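You operate a simulated robot arm through the tools that you are given. There is no shell and no other tool. Be economical: measure what you need, move in short steps, check, and stop when the job is done.

Carry out the task below with a simulated robot arm. There is one attempt and no reset: what you move stays moved.

TASK
Put two of the turquoise blocks from the top of the steel bench in the grey tub.
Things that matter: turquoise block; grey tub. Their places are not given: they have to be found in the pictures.

It is judged by the outcome, as a careful person would: the job done as asked, and still so three seconds after it is handed in. It fails if anything else is knocked over, pushed out of place, dropped, spilled or broken.

THE ROBOT
A 7-joint arm with a two-finger parallel gripper, fixed in place. Base frame: the origin is at the foot of the arm, x ahead of it, y to its left, z up; the work surface is at about z = 0. Lengths are in m, angles in degrees, forces in N, time in s.
With the tool pointing down near the work surface it reaches from about 0.24 to 0.62 m from the base axis. Its first joint turns from -66.0 to 66.0 degrees. Payload 2.6 kg.
Tool frame: the origin (TCP) lies between the finger pads and is the grasp point; the fingertips stand 0.03 m ahead of it; z points along the fingers, y is the line along which they close. The gripper opens to 0.094 m. The fingers are 0.028 m wide and 0.01 m thick; the gripper's body (0.05 by 0.096 m) begins 0.055 m behind the TCP.
Orientation is that of the tool frame in the base frame, as [roll, pitch, yaw] about the fixed x, y, z axes, in that order (R = Rz(yaw) Ry(pitch) Rx(roll)). With the fingers straight down and closing along the base's y, the tool's x points along the base's -x, its y along +y and its z along -z.

THE INTERFACE
- The arm moves only by the tool apply_moves. Its argument "commands" is a list of rows, each a list of 5 numbers: the shift along the base's x, y, z in m, then the turn about the base's z in degrees, then the opening in per cent of the stroke, from 0 (shut) to 100 (fully open). In form: [[dx, dy, dz, yaw, grip], ...]. A call has 1 to 8 rows; each row shifts and turns the commanded pose from where the row before left it. A row lasts 0.2 s, in which the tool goes at most 0.05 m and 8.6 degrees; a call with a longer step from one row to the next is refused whole, and so is a gripper value outside its range. A pose out of reach is approached as far as the arm can. The call stops where the force on the tool passes 40 N (or 10 N more than at its start, if that is more) or the arm is blocked; 0.2 s more then pass. The fingers move at their own pace (about 0.072 m/s each) and stop on an object; they squeeze with about 41 N. The grip force told is the motor's: it shows also when the fingers shut on nothing. Time passes only in rows, and 0.2 s behind the last, so rows that do not move let the fingers close. It gives the time, the measured TCP pose, the force on the tool (base axes), the opening and the grip force at its end, in the units of the frame above (readings bear some noise), and new pictures: "pictures" is both (left out), scene, wrist or none.
- Cameras (640 x 400 px; columns grow to the right, rows downward): "scene" is fixed at [0.0289, 0.4264, 0.5664]; the picture's right is [-0.84, -0.54, 0.00], its down [-0.30, 0.47, -0.83] and it looks along [0.45, -0.69, -0.56] (base axes); focal length 225 px, centre (320, 200). "wrist" rides on the gripper at [-0.037, 0, -0.058] in the tool frame; the picture's right is [0.00, -1.00, 0.00], its down [0.97, 0.00, -0.24] and it looks along [0.24, 0.00, 0.97] (tool axes); focal length 218 px, centre (320, 200).
- point_at(camera, pixels): for up to 12 pixels [column, row] of the newest picture of that camera ("zoom" is the newest enlarged one), the place [x, y, z] in the base frame of the surface seen there, good to about 0.003 m. No time passes.
- enlarge(camera, box): a new picture of the part [left, top, right, bottom] of that camera's present view, enlarged. No time passes.
- finish_job(): hands the job in; it is judged then, once.

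Work in short steps. Measure before you move; look again where a grasp or a placing could have gone wrong, and mend it. You have 60 turns and 120 pictures in all, the two below and enlarged ones among them. Open the gripper and draw the arm clear of the work before you hand the job in, unless the task says otherwise; then end with one line.

The tools are called after "Emit:" as name(argument=value, ...) on one line, values as JSON. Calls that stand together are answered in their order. apply_moves: Moves the arm, as the interface text tells. Its arguments: {"type":"object","properties":{"commands":{"type":"array","items":{"type":"array","items":{"type":"number"}}},"pictures":{"type":"string","enum":["both","scene","wrist","none"]}},"required":["commands"]} The other tools are called the same way: point_at (camera, pixels) gives the place of the surface under pixels of a picture; enlarge (camera, box) takes an enlarged picture of a part of a camera's view; finish_job () hands the job in.

At the start:

```text
t: 0.0
tcp_pos: [0.3055, -0.1922, 0.3741]
orientation: [180.0, 0.0, 180.0]
wrist_force: [0.2, -0.4, 0.5]
grip_width: 0.094
grip_force: 0.1
```

scene: 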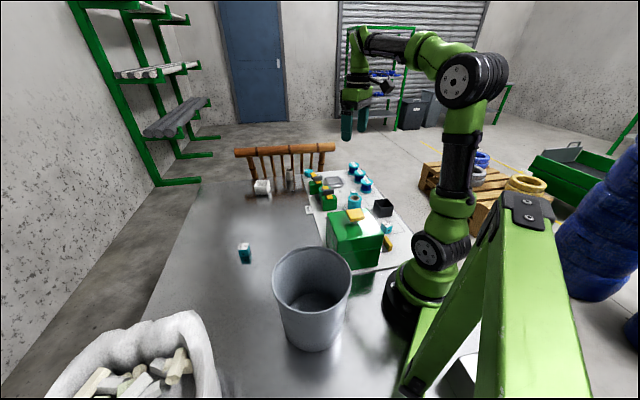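
wrist: 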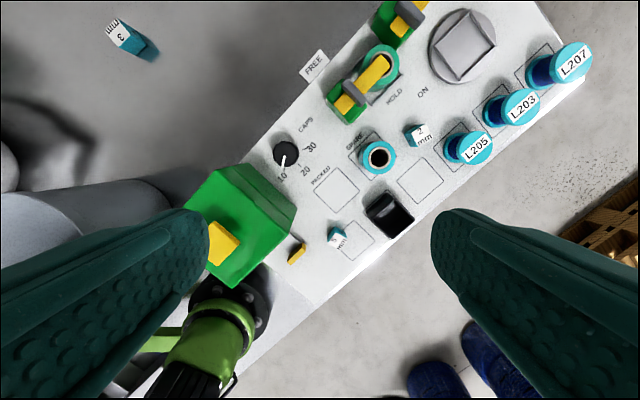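

I'll look closer at the scene to find the turquoise blocks: one is at scene (245,252), and others may be at wrist (417,133) and (336,236).

Emit:
enlarge(camera="scene", box=[220, 130, 420, 280])

Emit:
enlarge(camera="wrist", box=[270, 60, 510, 260])

Emit:
enlarge(camera="scene", box=[40, 230, 400, 400])

Emit:
point_at(camera="wrist", pixels=[[117, 37], [140, 45], [417, 130], [336, 232], [378, 158], [320, 65], [40, 60], [200, 100], [600, 130], [335, 190]])

Emit:
point_at(camera="scene", pixels=[[244, 245], [245, 258], [275, 275], [350, 275], [312, 250], [310, 300], [312, 345], [262, 186], [292, 180], [388, 228], [355, 200], [210, 300]])

```text
2.67 times, centred on (320, 205) of scene
```

zoom: 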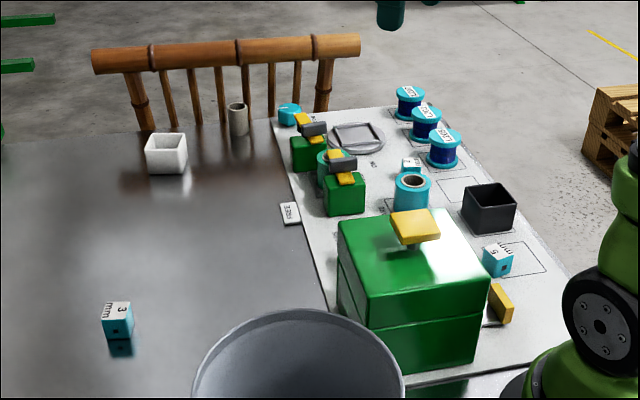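

```text
2.00 times, centred on (390, 160) of wrist
```

zoom: 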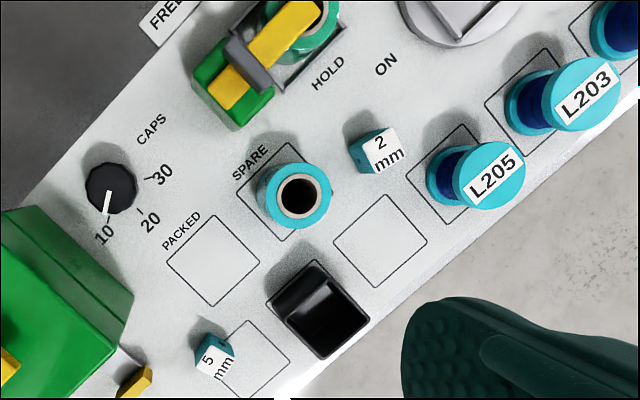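

```text
1.78 times, centred on (220, 315) of scene
```

zoom: 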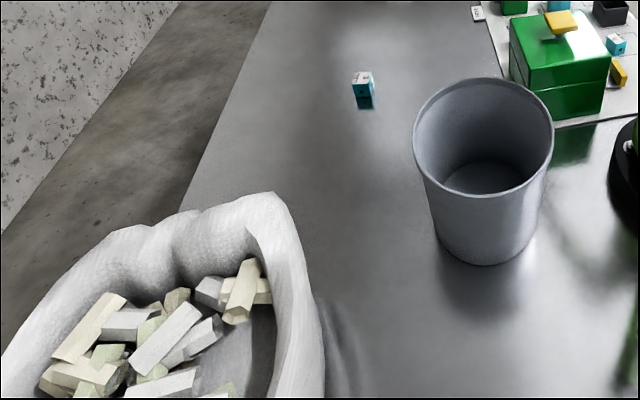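

```text
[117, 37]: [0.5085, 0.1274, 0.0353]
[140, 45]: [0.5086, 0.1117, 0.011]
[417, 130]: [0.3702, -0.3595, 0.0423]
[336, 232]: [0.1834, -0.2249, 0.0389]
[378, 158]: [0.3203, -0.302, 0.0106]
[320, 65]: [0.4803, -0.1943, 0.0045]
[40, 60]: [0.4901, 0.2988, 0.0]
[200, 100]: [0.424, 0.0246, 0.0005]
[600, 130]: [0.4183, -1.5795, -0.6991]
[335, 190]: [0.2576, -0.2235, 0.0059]
```

```text
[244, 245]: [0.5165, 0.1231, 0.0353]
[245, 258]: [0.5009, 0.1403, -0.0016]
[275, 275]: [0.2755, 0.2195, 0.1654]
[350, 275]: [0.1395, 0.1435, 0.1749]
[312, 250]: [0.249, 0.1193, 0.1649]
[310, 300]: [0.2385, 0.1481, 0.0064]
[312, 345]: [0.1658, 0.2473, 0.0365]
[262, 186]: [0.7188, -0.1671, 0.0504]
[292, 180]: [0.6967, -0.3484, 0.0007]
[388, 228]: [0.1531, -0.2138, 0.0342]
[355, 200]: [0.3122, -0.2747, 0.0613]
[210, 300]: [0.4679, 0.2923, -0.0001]
```

Blocks so far: "3 mm" on bare steel (0.51,0.12), "2 mm" (0.37,-0.36) and "5 mm" (0.17,-0.22) on the panel. I'll rise and move left for a survey, to check for hidden ones.

Emit:
apply_moves(commands=[[0.02, 0.04, 0.01, 0, 100], [0.02, 0.04, 0.01, 0, 100], [0.02, 0.04, 0, 0, 100], [0.02, 0.04, 0, 0, 100], [0.01, 0.045, 0, 0, 100], [0, 0.045, 0, 0, 100], [0, 0.045, 0, 0, 100]])

```text
t: 1.6
tcp_pos: [0.3968, 0.1029, 0.3912]
orientation: [-180.0, 0.0, 179.9]
wrist_force: [-0.1, 0.2, -0.1]
grip_width: 0.094
grip_force: 0.1
```

scene: 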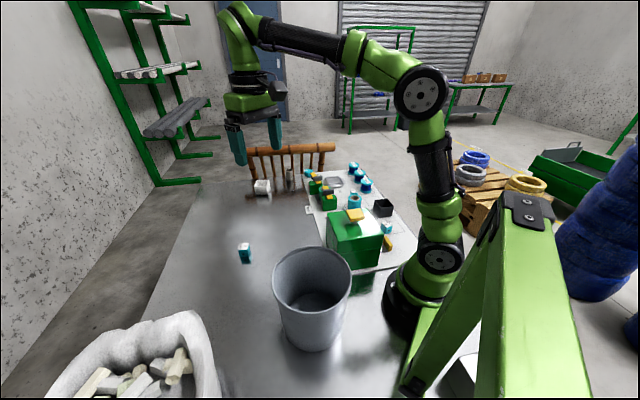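
wrist: 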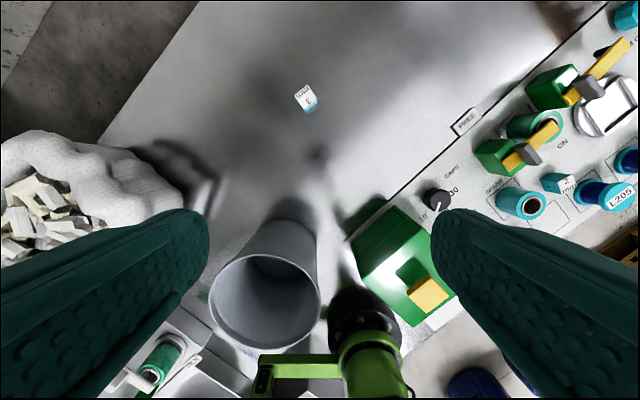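

No further blocks on bare steel. I'll measure the 3 mm block's orientation and the tub rim.

Emit:
enlarge(camera="wrist", box=[200, 60, 360, 360])

Emit:
enlarge(camera="wrist", box=[265, 70, 345, 120])

Emit:
point_at(camera="wrist", pixels=[[266, 347], [212, 300], [319, 300], [266, 252], [265, 285], [160, 360], [110, 380], [150, 170], [230, 340]])

```text
1.33 times, centred on (280, 210) of wrist
```

zoom: 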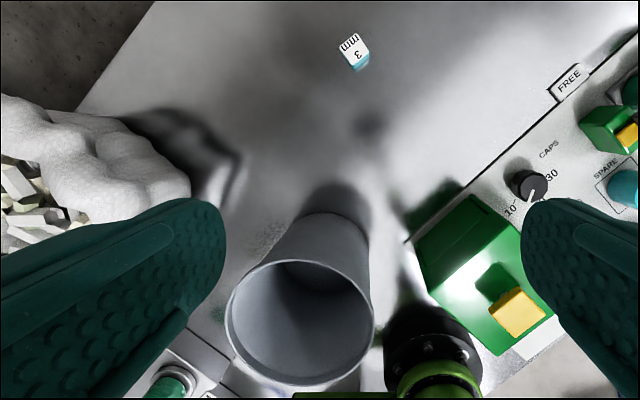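

```text
8.00 times, centred on (305, 95) of wrist
```

zoom: 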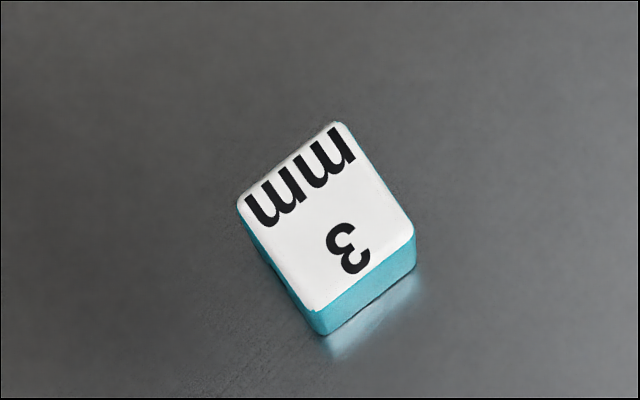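

```text
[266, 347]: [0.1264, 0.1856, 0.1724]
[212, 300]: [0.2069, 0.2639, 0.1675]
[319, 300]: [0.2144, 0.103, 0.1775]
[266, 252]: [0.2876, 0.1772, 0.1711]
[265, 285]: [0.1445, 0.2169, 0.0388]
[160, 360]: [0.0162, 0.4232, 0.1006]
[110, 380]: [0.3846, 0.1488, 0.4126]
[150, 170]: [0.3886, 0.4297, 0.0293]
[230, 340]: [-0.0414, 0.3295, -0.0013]
```

Emit:
point_at(camera="zoom", pixels=[[336, 130], [248, 203], [315, 302], [408, 237], [328, 215]])

```text
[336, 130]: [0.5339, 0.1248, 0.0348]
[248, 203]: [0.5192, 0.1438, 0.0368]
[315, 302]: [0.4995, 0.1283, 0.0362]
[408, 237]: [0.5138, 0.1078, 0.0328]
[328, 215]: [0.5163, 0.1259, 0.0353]
```

Block centre (0.516, 0.126), top z 0.036, edges at ~38°. Move above with yaw +38.

Emit:
apply_moves(commands=[[0.02, 0.004, -0.035, 7.6, 100], [0.02, 0.004, -0.035, 7.6, 100], [0.02, 0.004, -0.035, 7.6, 100], [0.02, 0.004, -0.035, 7.6, 100], [0.02, 0.004, -0.035, 7.6, 100], [0.0195, 0.003, -0.035, 0, 100], [0, 0, -0.03, 0, 100], [0, 0, 0, 0, 100]])

```text
t: 3.4
tcp_pos: [0.517, 0.1267, 0.1532]
orientation: [180.0, 0.0, -142.0]
wrist_force: [-0.1, 0.5, 0.3]
grip_width: 0.0941
grip_force: 0.1
```

scene: 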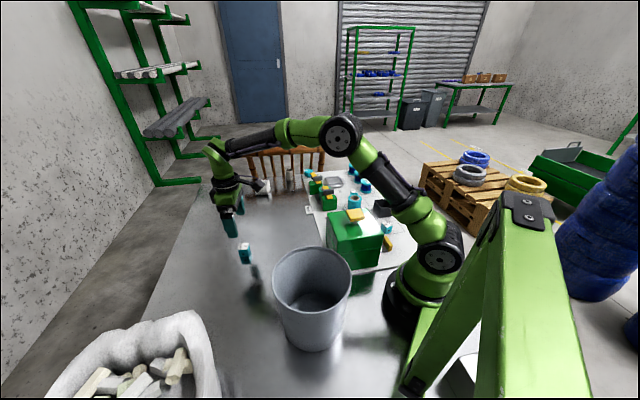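
wrist: 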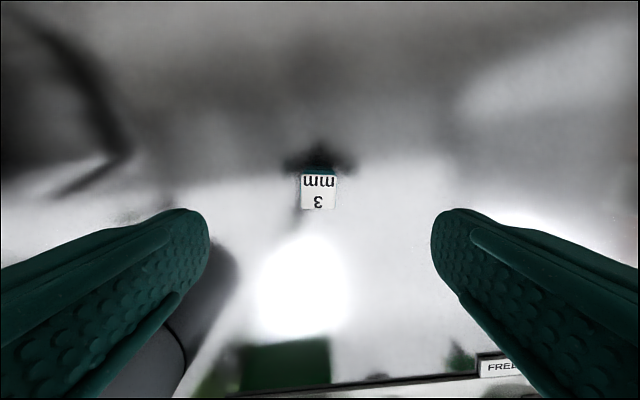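

Well aligned (block at wrist (319,190)). Descend to z≈0.038 and close.

Emit:
point_at(camera="wrist", pixels=[[303, 177], [337, 177], [303, 207], [335, 207]])

Emit:
apply_moves(commands=[[0, 0, -0.04, 0, 100], [0, 0, -0.04, 0, 100], [0, 0, -0.025, 0, 100], [0, 0, -0.01, 0, 100], [0, 0, 0, 0, 100]])

```text
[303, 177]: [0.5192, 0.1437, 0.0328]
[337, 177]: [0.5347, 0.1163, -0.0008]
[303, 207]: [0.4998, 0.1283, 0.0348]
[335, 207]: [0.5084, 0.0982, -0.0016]
```

```text
t: 4.6
tcp_pos: [0.5151, 0.1256, 0.0376]
orientation: [-180.0, 0.0, -142.0]
wrist_force: [0.3, -0.2, 0.0]
grip_width: 0.0937
grip_force: 0.0
```

scene: 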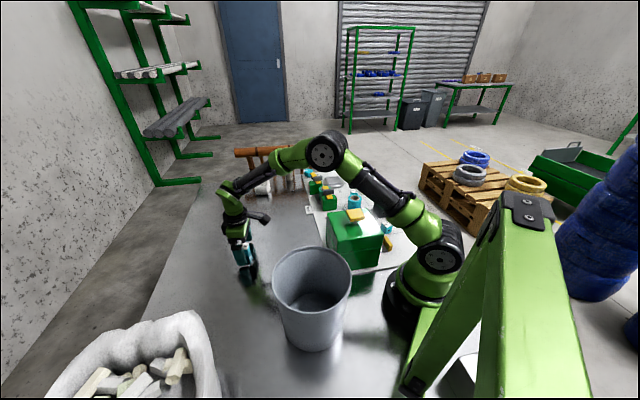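
wrist: 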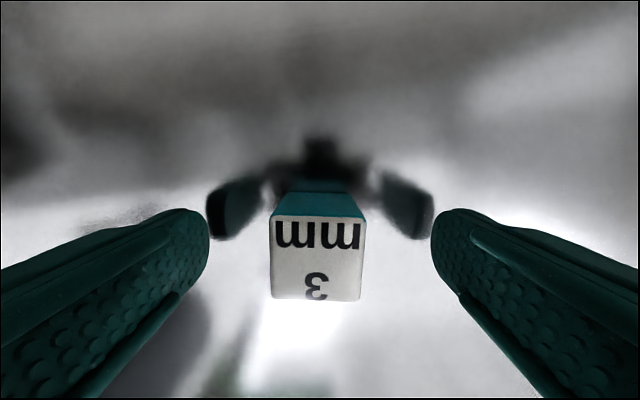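

Block is between the fingers; close and lift a bit.

Emit:
apply_moves(commands=[[0, 0, 0, 0, 0], [0, 0, 0, 0, 0], [0, 0, 0, 0, 0], [0, 0, 0, 0, 0], [0, 0, 0.04, 0, 0], [0, 0, 0.05, 0, 0], [0, 0, 0.05, 0, 0], [0, 0, 0.05, 0, 0]])

```text
t: 6.4
tcp_pos: [0.5167, 0.1256, 0.2298]
orientation: [-180.0, 0.1, -142.0]
wrist_force: [0.2, 0.6, -0.4]
grip_width: 0.0329
grip_force: 40.9
```

scene: 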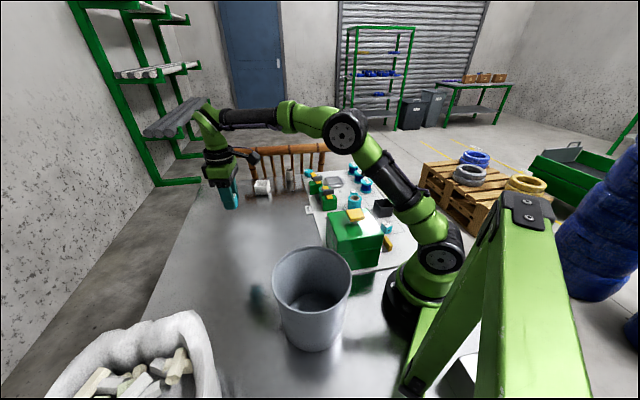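
wrist: 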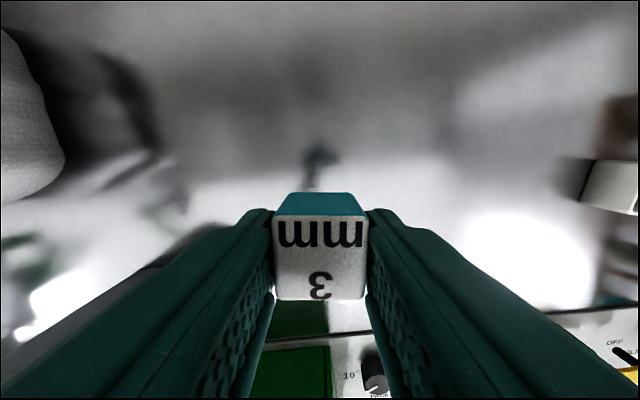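

Held (0.033 wide). Carry over the tub centre (0.207, 0.182) at z≈0.27.

Emit:
apply_moves(commands=[[-0.02, 0.004, 0.03, 0, 0], [-0.045, 0.008, 0.015, 0, 0], [-0.045, 0.008, 0, 0, 0], [-0.045, 0.008, 0, 0, 0], [-0.045, 0.008, 0, 0, 0], [-0.045, 0.008, 0, 0, 0], [-0.04, 0.008, 0, 0, 0], [-0.025, 0.004, 0, 0, 0]])

```text
t: 8.2
tcp_pos: [0.2068, 0.1825, 0.2723]
orientation: [180.0, 0.0, -142.0]
wrist_force: [0.7, -0.7, -0.3]
grip_width: 0.0333
grip_force: 40.4
```

scene: 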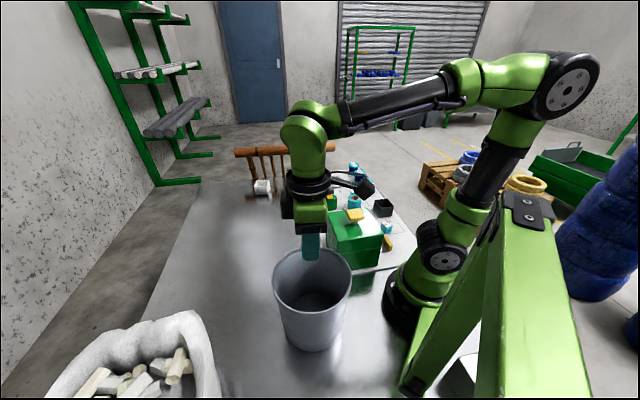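
wrist: 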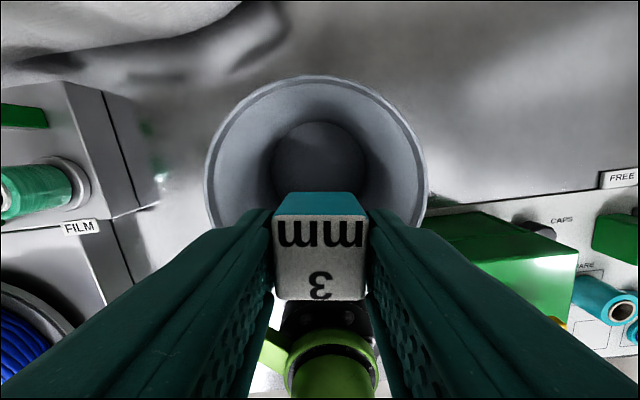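

Emit:
point_at(camera="wrist", pixels=[[317, 77], [209, 190], [424, 190], [317, 150]])

```text
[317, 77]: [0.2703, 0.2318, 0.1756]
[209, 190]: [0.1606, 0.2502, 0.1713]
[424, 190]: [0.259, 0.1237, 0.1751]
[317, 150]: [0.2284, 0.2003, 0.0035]
```

Centred over the tub. Lower to z≈0.13 and release partially open.

Emit:
apply_moves(commands=[[0, 0, -0.04, 0, 0], [0, 0, -0.04, 0, 0], [0, 0, -0.035, 0, 0], [0, 0, -0.025, 0, 0], [0, 0, 0, 0, 0], [0, 0, 0, 0, 60], [0, 0, 0, 0, 60], [0, 0, 0, 0, 60]])

Emit:
apply_moves(commands=[[0, 0, 0.04, 0, 60], [0, 0, 0.05, 0, 60], [0, 0, 0.05, 0, 60], [0, 0, 0.05, 0, 60], [0, 0, 0.05, 0, 60]])

```text
t: 10.0
tcp_pos: [0.2056, 0.1816, 0.1351]
orientation: [-179.9, 0.0, -141.8]
wrist_force: [0.4, -0.7, 0.3]
grip_width: 0.0565
grip_force: 0.0
```

scene: 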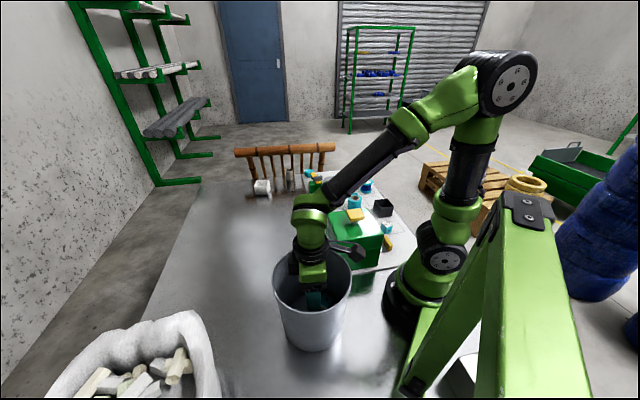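
wrist: 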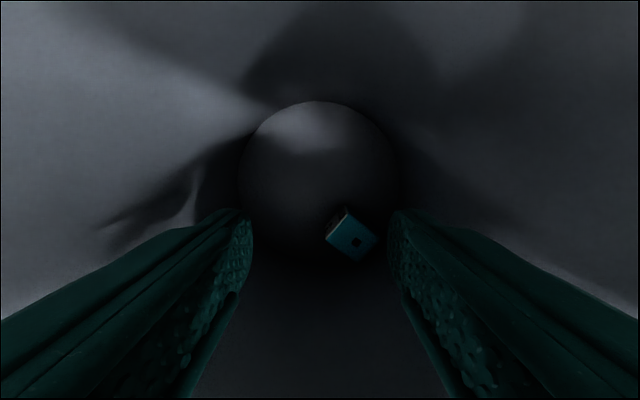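

```text
t: 11.2
tcp_pos: [0.2075, 0.1818, 0.3744]
orientation: [-180.0, 0.0, -141.9]
wrist_force: [0.3, -0.3, -0.2]
grip_width: 0.0566
grip_force: 0.1
```

scene: 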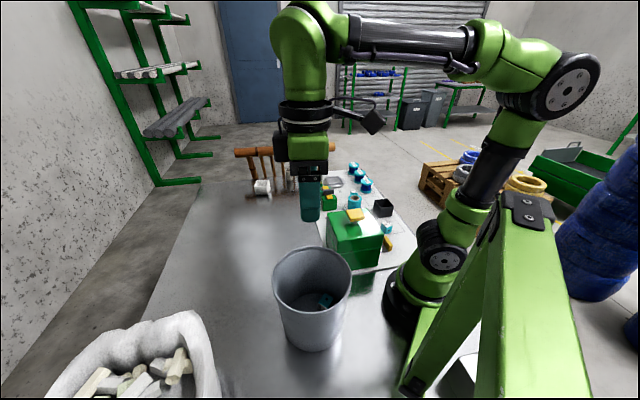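
wrist: 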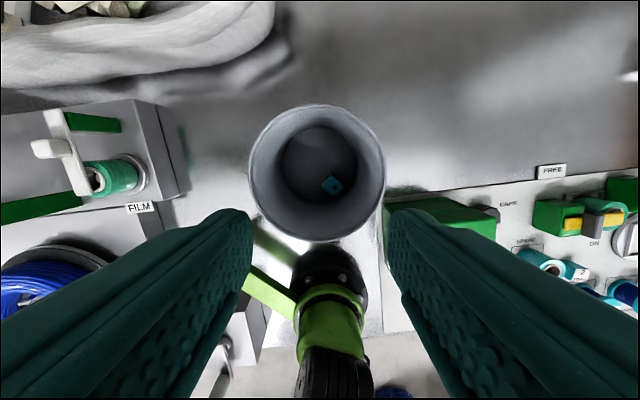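

First block is in the tub (wrist (330,183)). Now go view the 2 mm block on the panel from above.

Emit:
apply_moves(commands=[[0.03, -0.03, 0, -7.6, 60], [0.03, -0.035, 0, -7.6, 60], [0.03, -0.038, 0, -7.6, 60], [0.02, -0.044, 0, -7.6, 60], [0.01, -0.048, 0, -7.6, 60], [0, -0.048, 0, 0, 60], [0, -0.048, 0, 0, 60], [0, -0.048, 0, 0, 60]], pictures="none")

Emit:
apply_moves(commands=[[0, -0.045, -0.02, 0, 60], [0, -0.045, -0.03, 0, 60], [0, -0.045, -0.03, 0, 60], [0.01, -0.02, -0.02, 0, 60], [0, 0, 0, 0, 60]])

```text
t: 13.0
tcp_pos: [0.3244, -0.1557, 0.3743]
orientation: [180.0, 0.0, 179.9]
wrist_force: [0.0, 0.1, 0.0]
grip_width: 0.0566
grip_force: 0.1
```

```text
refused: row 2 steps farther than a row can; nothing moved
```

Emit:
apply_moves(commands=[[0, -0.04, -0.02, 0, 60], [0, -0.04, -0.025, 0, 60], [0, -0.04, -0.025, 0, 60], [0.01, -0.04, -0.02, 0, 60], [0, 0, 0, 0, 60]])

```text
t: 14.2
tcp_pos: [0.3374, -0.316, 0.2825]
orientation: [180.0, -0.1, -180.0]
wrist_force: [-0.4, 0.7, 0.3]
grip_width: 0.0563
grip_force: 0.1
```

scene: 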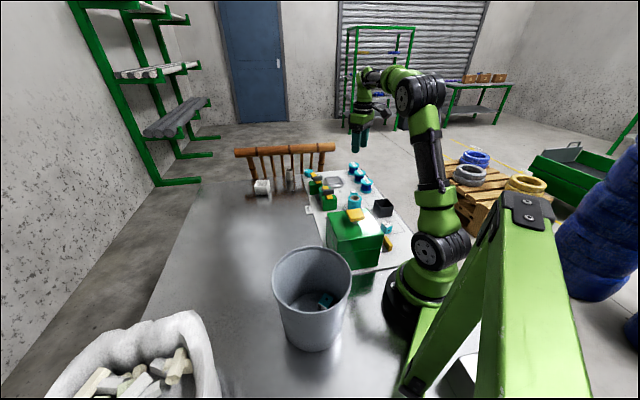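
wrist: 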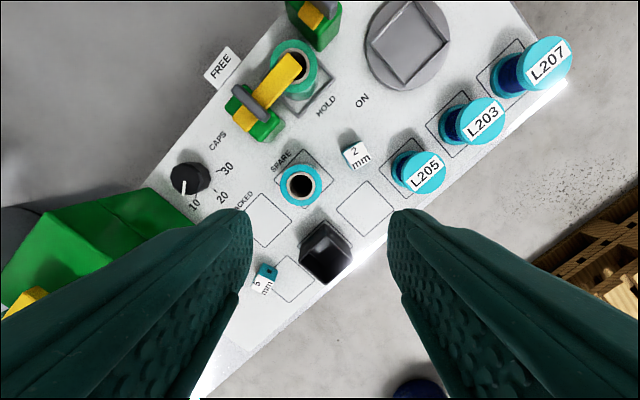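

Emit:
enlarge(camera="wrist", box=[260, 100, 460, 225])

```text
3.20 times, centred on (360, 162) of wrist
```

zoom: 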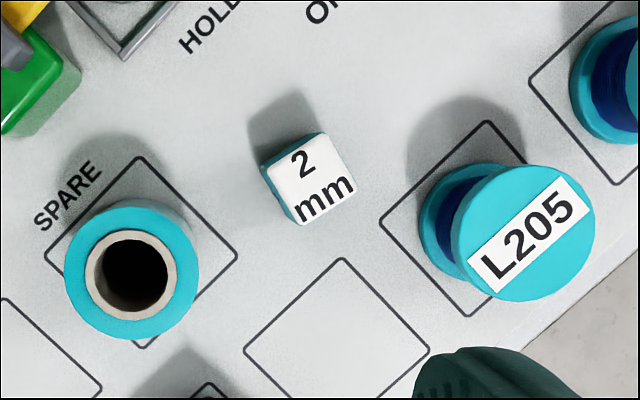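

Emit:
point_at(camera="zoom", pixels=[[272, 173], [320, 142], [349, 188], [303, 217], [311, 180], [200, 270], [452, 220], [460, 260]])

```text
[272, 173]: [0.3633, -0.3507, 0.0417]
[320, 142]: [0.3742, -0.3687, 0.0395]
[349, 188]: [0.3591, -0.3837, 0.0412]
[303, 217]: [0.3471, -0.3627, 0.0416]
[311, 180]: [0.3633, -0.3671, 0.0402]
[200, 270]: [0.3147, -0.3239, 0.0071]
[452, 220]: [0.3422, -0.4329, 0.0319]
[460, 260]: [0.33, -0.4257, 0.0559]
```

Emit:
point_at(camera="zoom", pixels=[[75, 270], [190, 270], [132, 213], [132, 330], [582, 235], [480, 205], [530, 290], [530, 172], [428, 220]])

```text
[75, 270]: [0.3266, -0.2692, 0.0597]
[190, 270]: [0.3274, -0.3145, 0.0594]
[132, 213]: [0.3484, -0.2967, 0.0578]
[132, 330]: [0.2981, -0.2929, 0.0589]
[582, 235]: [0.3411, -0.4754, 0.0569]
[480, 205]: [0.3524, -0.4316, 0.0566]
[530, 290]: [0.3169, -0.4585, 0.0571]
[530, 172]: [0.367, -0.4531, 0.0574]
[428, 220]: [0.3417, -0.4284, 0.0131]
```

Spare ring centre (0.325,-0.292), L205 (0.342,-0.453), block (0.361,-0.3665), edges ~31°. With yaw +31 the fingers clear both.

Emit:
apply_moves(commands=[[0.006, -0.0125, -0.03, 7.75, 60], [0.006, -0.0125, -0.035, 7.75, 60], [0.006, -0.0125, -0.035, 7.75, 60], [0.006, -0.013, -0.032, 7.75, 60], [0, 0, 0, 0, 60]])

```text
t: 15.4
tcp_pos: [0.3604, -0.3698, 0.1511]
orientation: [-180.0, -0.1, -148.9]
wrist_force: [0.4, 0.1, -0.8]
grip_width: 0.0563
grip_force: 0.1
```

scene: 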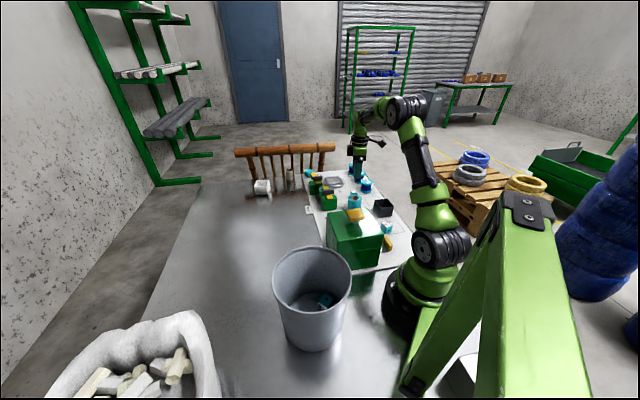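
wrist: 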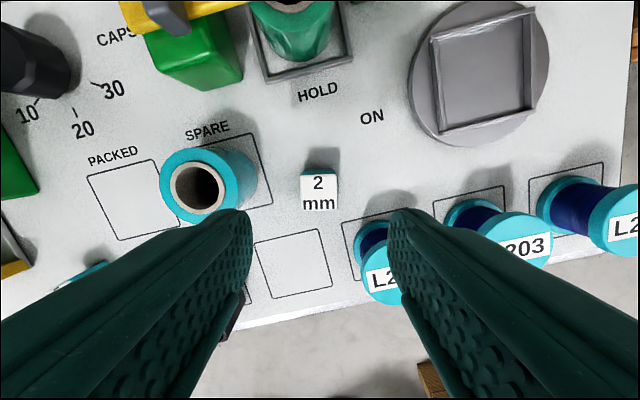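

Emit:
apply_moves(commands=[[0, 0, -0.04, 0, 60], [0, 0, -0.03, 0, 60], [0, 0, 0, 0, 60]])

```text
t: 16.2
tcp_pos: [0.3597, -0.3674, 0.0819]
orientation: [179.9, 0.0, -149.1]
wrist_force: [0.0, -0.5, 0.9]
grip_width: 0.0563
grip_force: 0.0
```

scene: 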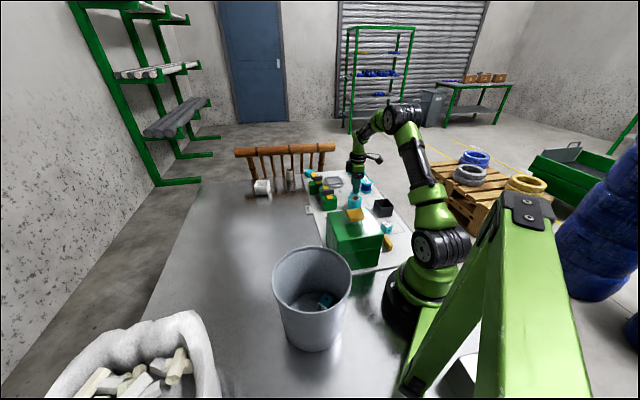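
wrist: 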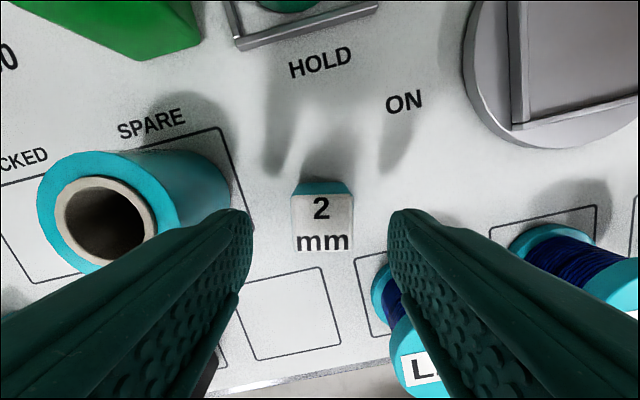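

Centred and clear; descend to z≈0.043, close, lift.

Emit:
apply_moves(commands=[[0, 0, -0.025, 0, 60], [0, 0, -0.013, 0, 60], [0, 0, 0, 0, 60], [0, 0, 0, 0, 0], [0, 0, 0, 0, 0], [0, 0, 0, 0, 0], [0, 0, 0, 0, 0]])

```text
t: 17.8
tcp_pos: [0.3596, -0.3661, 0.0436]
orientation: [-179.9, 0.1, -149.0]
wrist_force: [0.2, -0.1, 0.8]
grip_width: 0.0334
grip_force: 40.9
```

scene: 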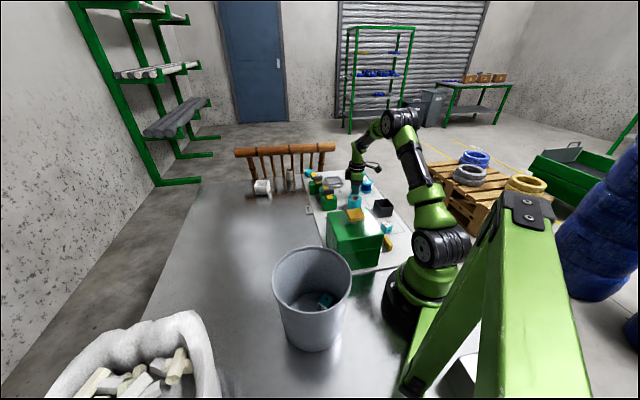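
wrist: 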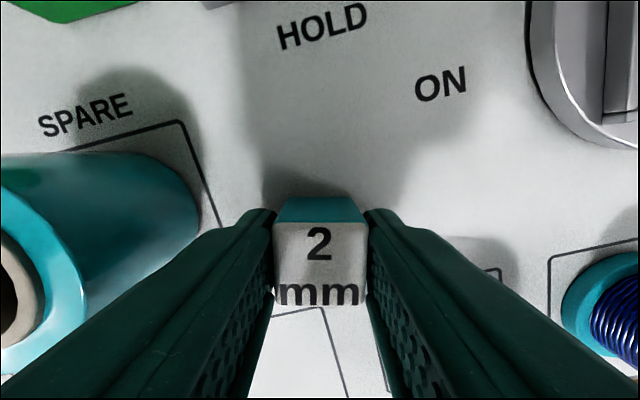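

Gripped. Lift straight up and carry toward the tub.

Emit:
apply_moves(commands=[[0, 0, 0.03, 0, 0], [0, 0, 0.05, 0, 0], [0, 0, 0.05, 0, 0], [0, 0, 0.05, 0, 0], [0, 0, 0.05, 0, 0], [0, 0.02, 0.03, 0, 0], [0, 0.045, 0, 0, 0], [0, 0.045, 0, 0, 0]], pictures="wrist")

Emit:
apply_moves(commands=[[0, 0.048, 0, 0, 0], [0, 0.048, 0, 0, 0], [0, 0.048, 0, 0, 0], [0, 0.048, 0, 0, 0], [-0.02, 0.045, 0, 0, 0], [-0.02, 0.045, 0, 0, 0], [-0.02, 0.045, 0, 0, 0], [-0.02, 0.045, 0, 0, 0]], pictures="none")

```text
t: 19.6
tcp_pos: [0.3594, -0.2589, 0.3065]
orientation: [180.0, 0.0, -149.1]
wrist_force: [-0.3, -0.1, -0.4]
grip_width: 0.033
grip_force: 40.8
```

wrist: 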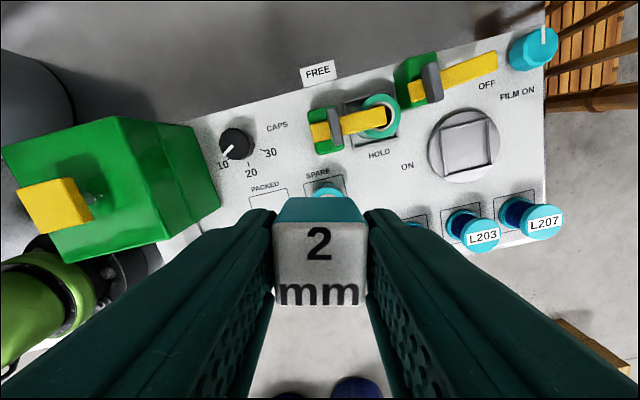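

```text
t: 21.4
tcp_pos: [0.2783, 0.1148, 0.3049]
orientation: [180.0, 0.1, -149.1]
wrist_force: [0.1, 0.1, -0.6]
grip_width: 0.0331
grip_force: 41.2
```

Emit:
apply_moves(commands=[[-0.025, 0.025, 0, 0, 0], [-0.025, 0.025, 0, 0, 0], [-0.021, 0.018, 0, 0, 0], [0, 0, -0.03, 0, 0], [0, 0, 0, 0, 0]])

```text
t: 22.6
tcp_pos: [0.2078, 0.1817, 0.2741]
orientation: [180.0, 0.0, -149.0]
wrist_force: [0.2, -0.6, -0.5]
grip_width: 0.0333
grip_force: 40.7
```

scene: 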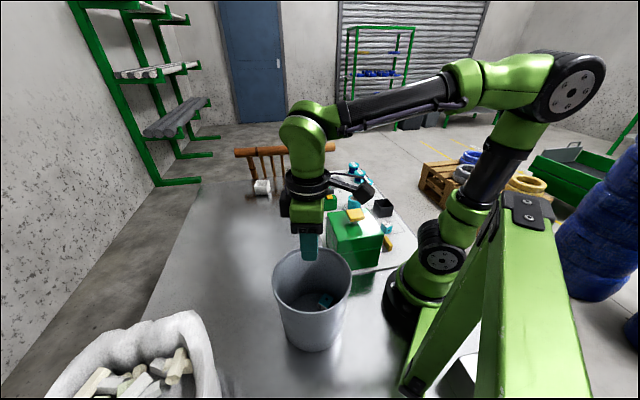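
wrist: 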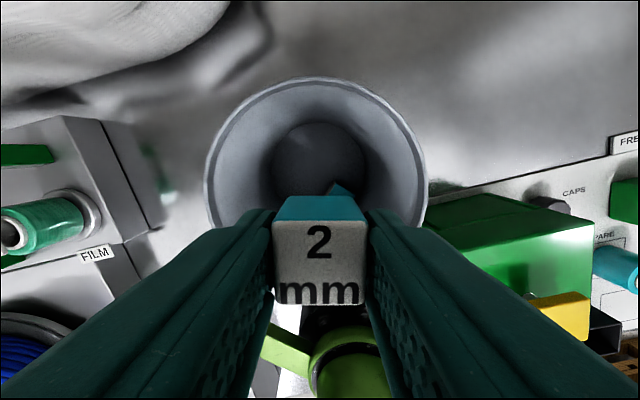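

Over the tub; lower to z≈0.135, release, then rise.

Emit:
apply_moves(commands=[[0, 0, -0.04, 0, 0], [0, 0, -0.04, 0, 0], [0, 0, -0.035, 0, 0], [0, 0, -0.025, 0, 0], [0, 0, 0, 0, 0], [0, 0, 0, 0, 60], [0, 0, 0, 0, 60], [0, 0, 0, 0, 60]], pictures="wrist")

Emit:
apply_moves(commands=[[0, 0, 0.04, 0, 60], [0, 0, 0.05, 0, 60], [0, 0, 0.05, 0, 60], [0, 0, 0.05, 0, 60], [0, 0, 0.05, 0, 60], [0, 0, 0, 0, 60]])

```text
t: 24.4
tcp_pos: [0.2094, 0.1803, 0.1317]
orientation: [-180.0, 0.1, -149.0]
wrist_force: [-0.2, 0.5, -0.1]
grip_width: 0.0566
grip_force: 0.1
```

wrist: 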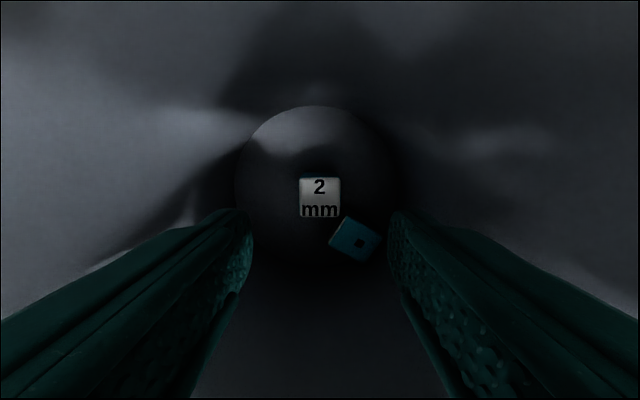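

```text
t: 25.8
tcp_pos: [0.2095, 0.1815, 0.3749]
orientation: [-180.0, 0.0, -149.0]
wrist_force: [-0.4, -0.1, 0.4]
grip_width: 0.0565
grip_force: 0.1
```

scene: 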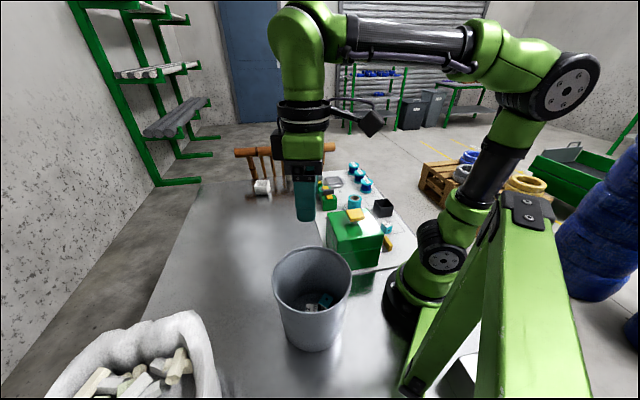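
wrist: 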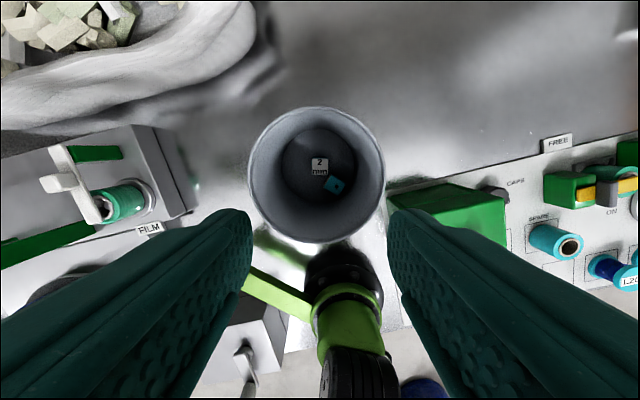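

Both blocks lie in the tub, and everything else is in place. I'll draw the arm aside, open it and hand in.

Emit:
apply_moves(commands=[[0.035, -0.03, 0, 0, 100], [0.035, -0.03, 0, 0, 100], [0.035, -0.03, 0, 0, 100], [0.03, -0.03, 0, 0, 100], [0, 0, 0, 0, 100]], pictures="scene")

```text
t: 27.0
tcp_pos: [0.3442, 0.0628, 0.3744]
orientation: [180.0, 0.0, -149.0]
wrist_force: [0.2, 0.0, -0.5]
grip_width: 0.0939
grip_force: 0.0
```

scene: 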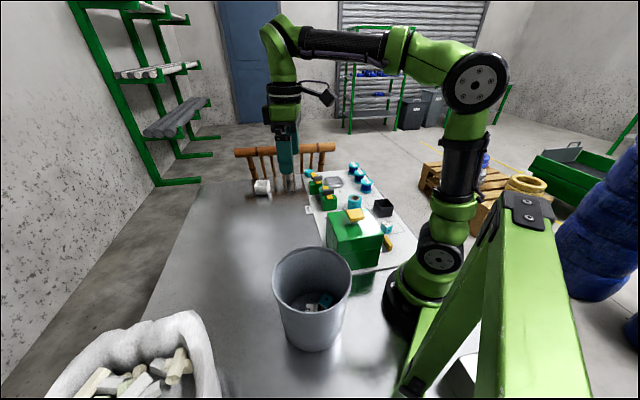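

Emit:
finish_job()

```text
The job is handed in.
```

Two turquoise blocks are in the grey tub: the "3 mm" one from the bare steel, and the "2 mm" one from the panel lying on the bench. The pictures show nothing else moved.
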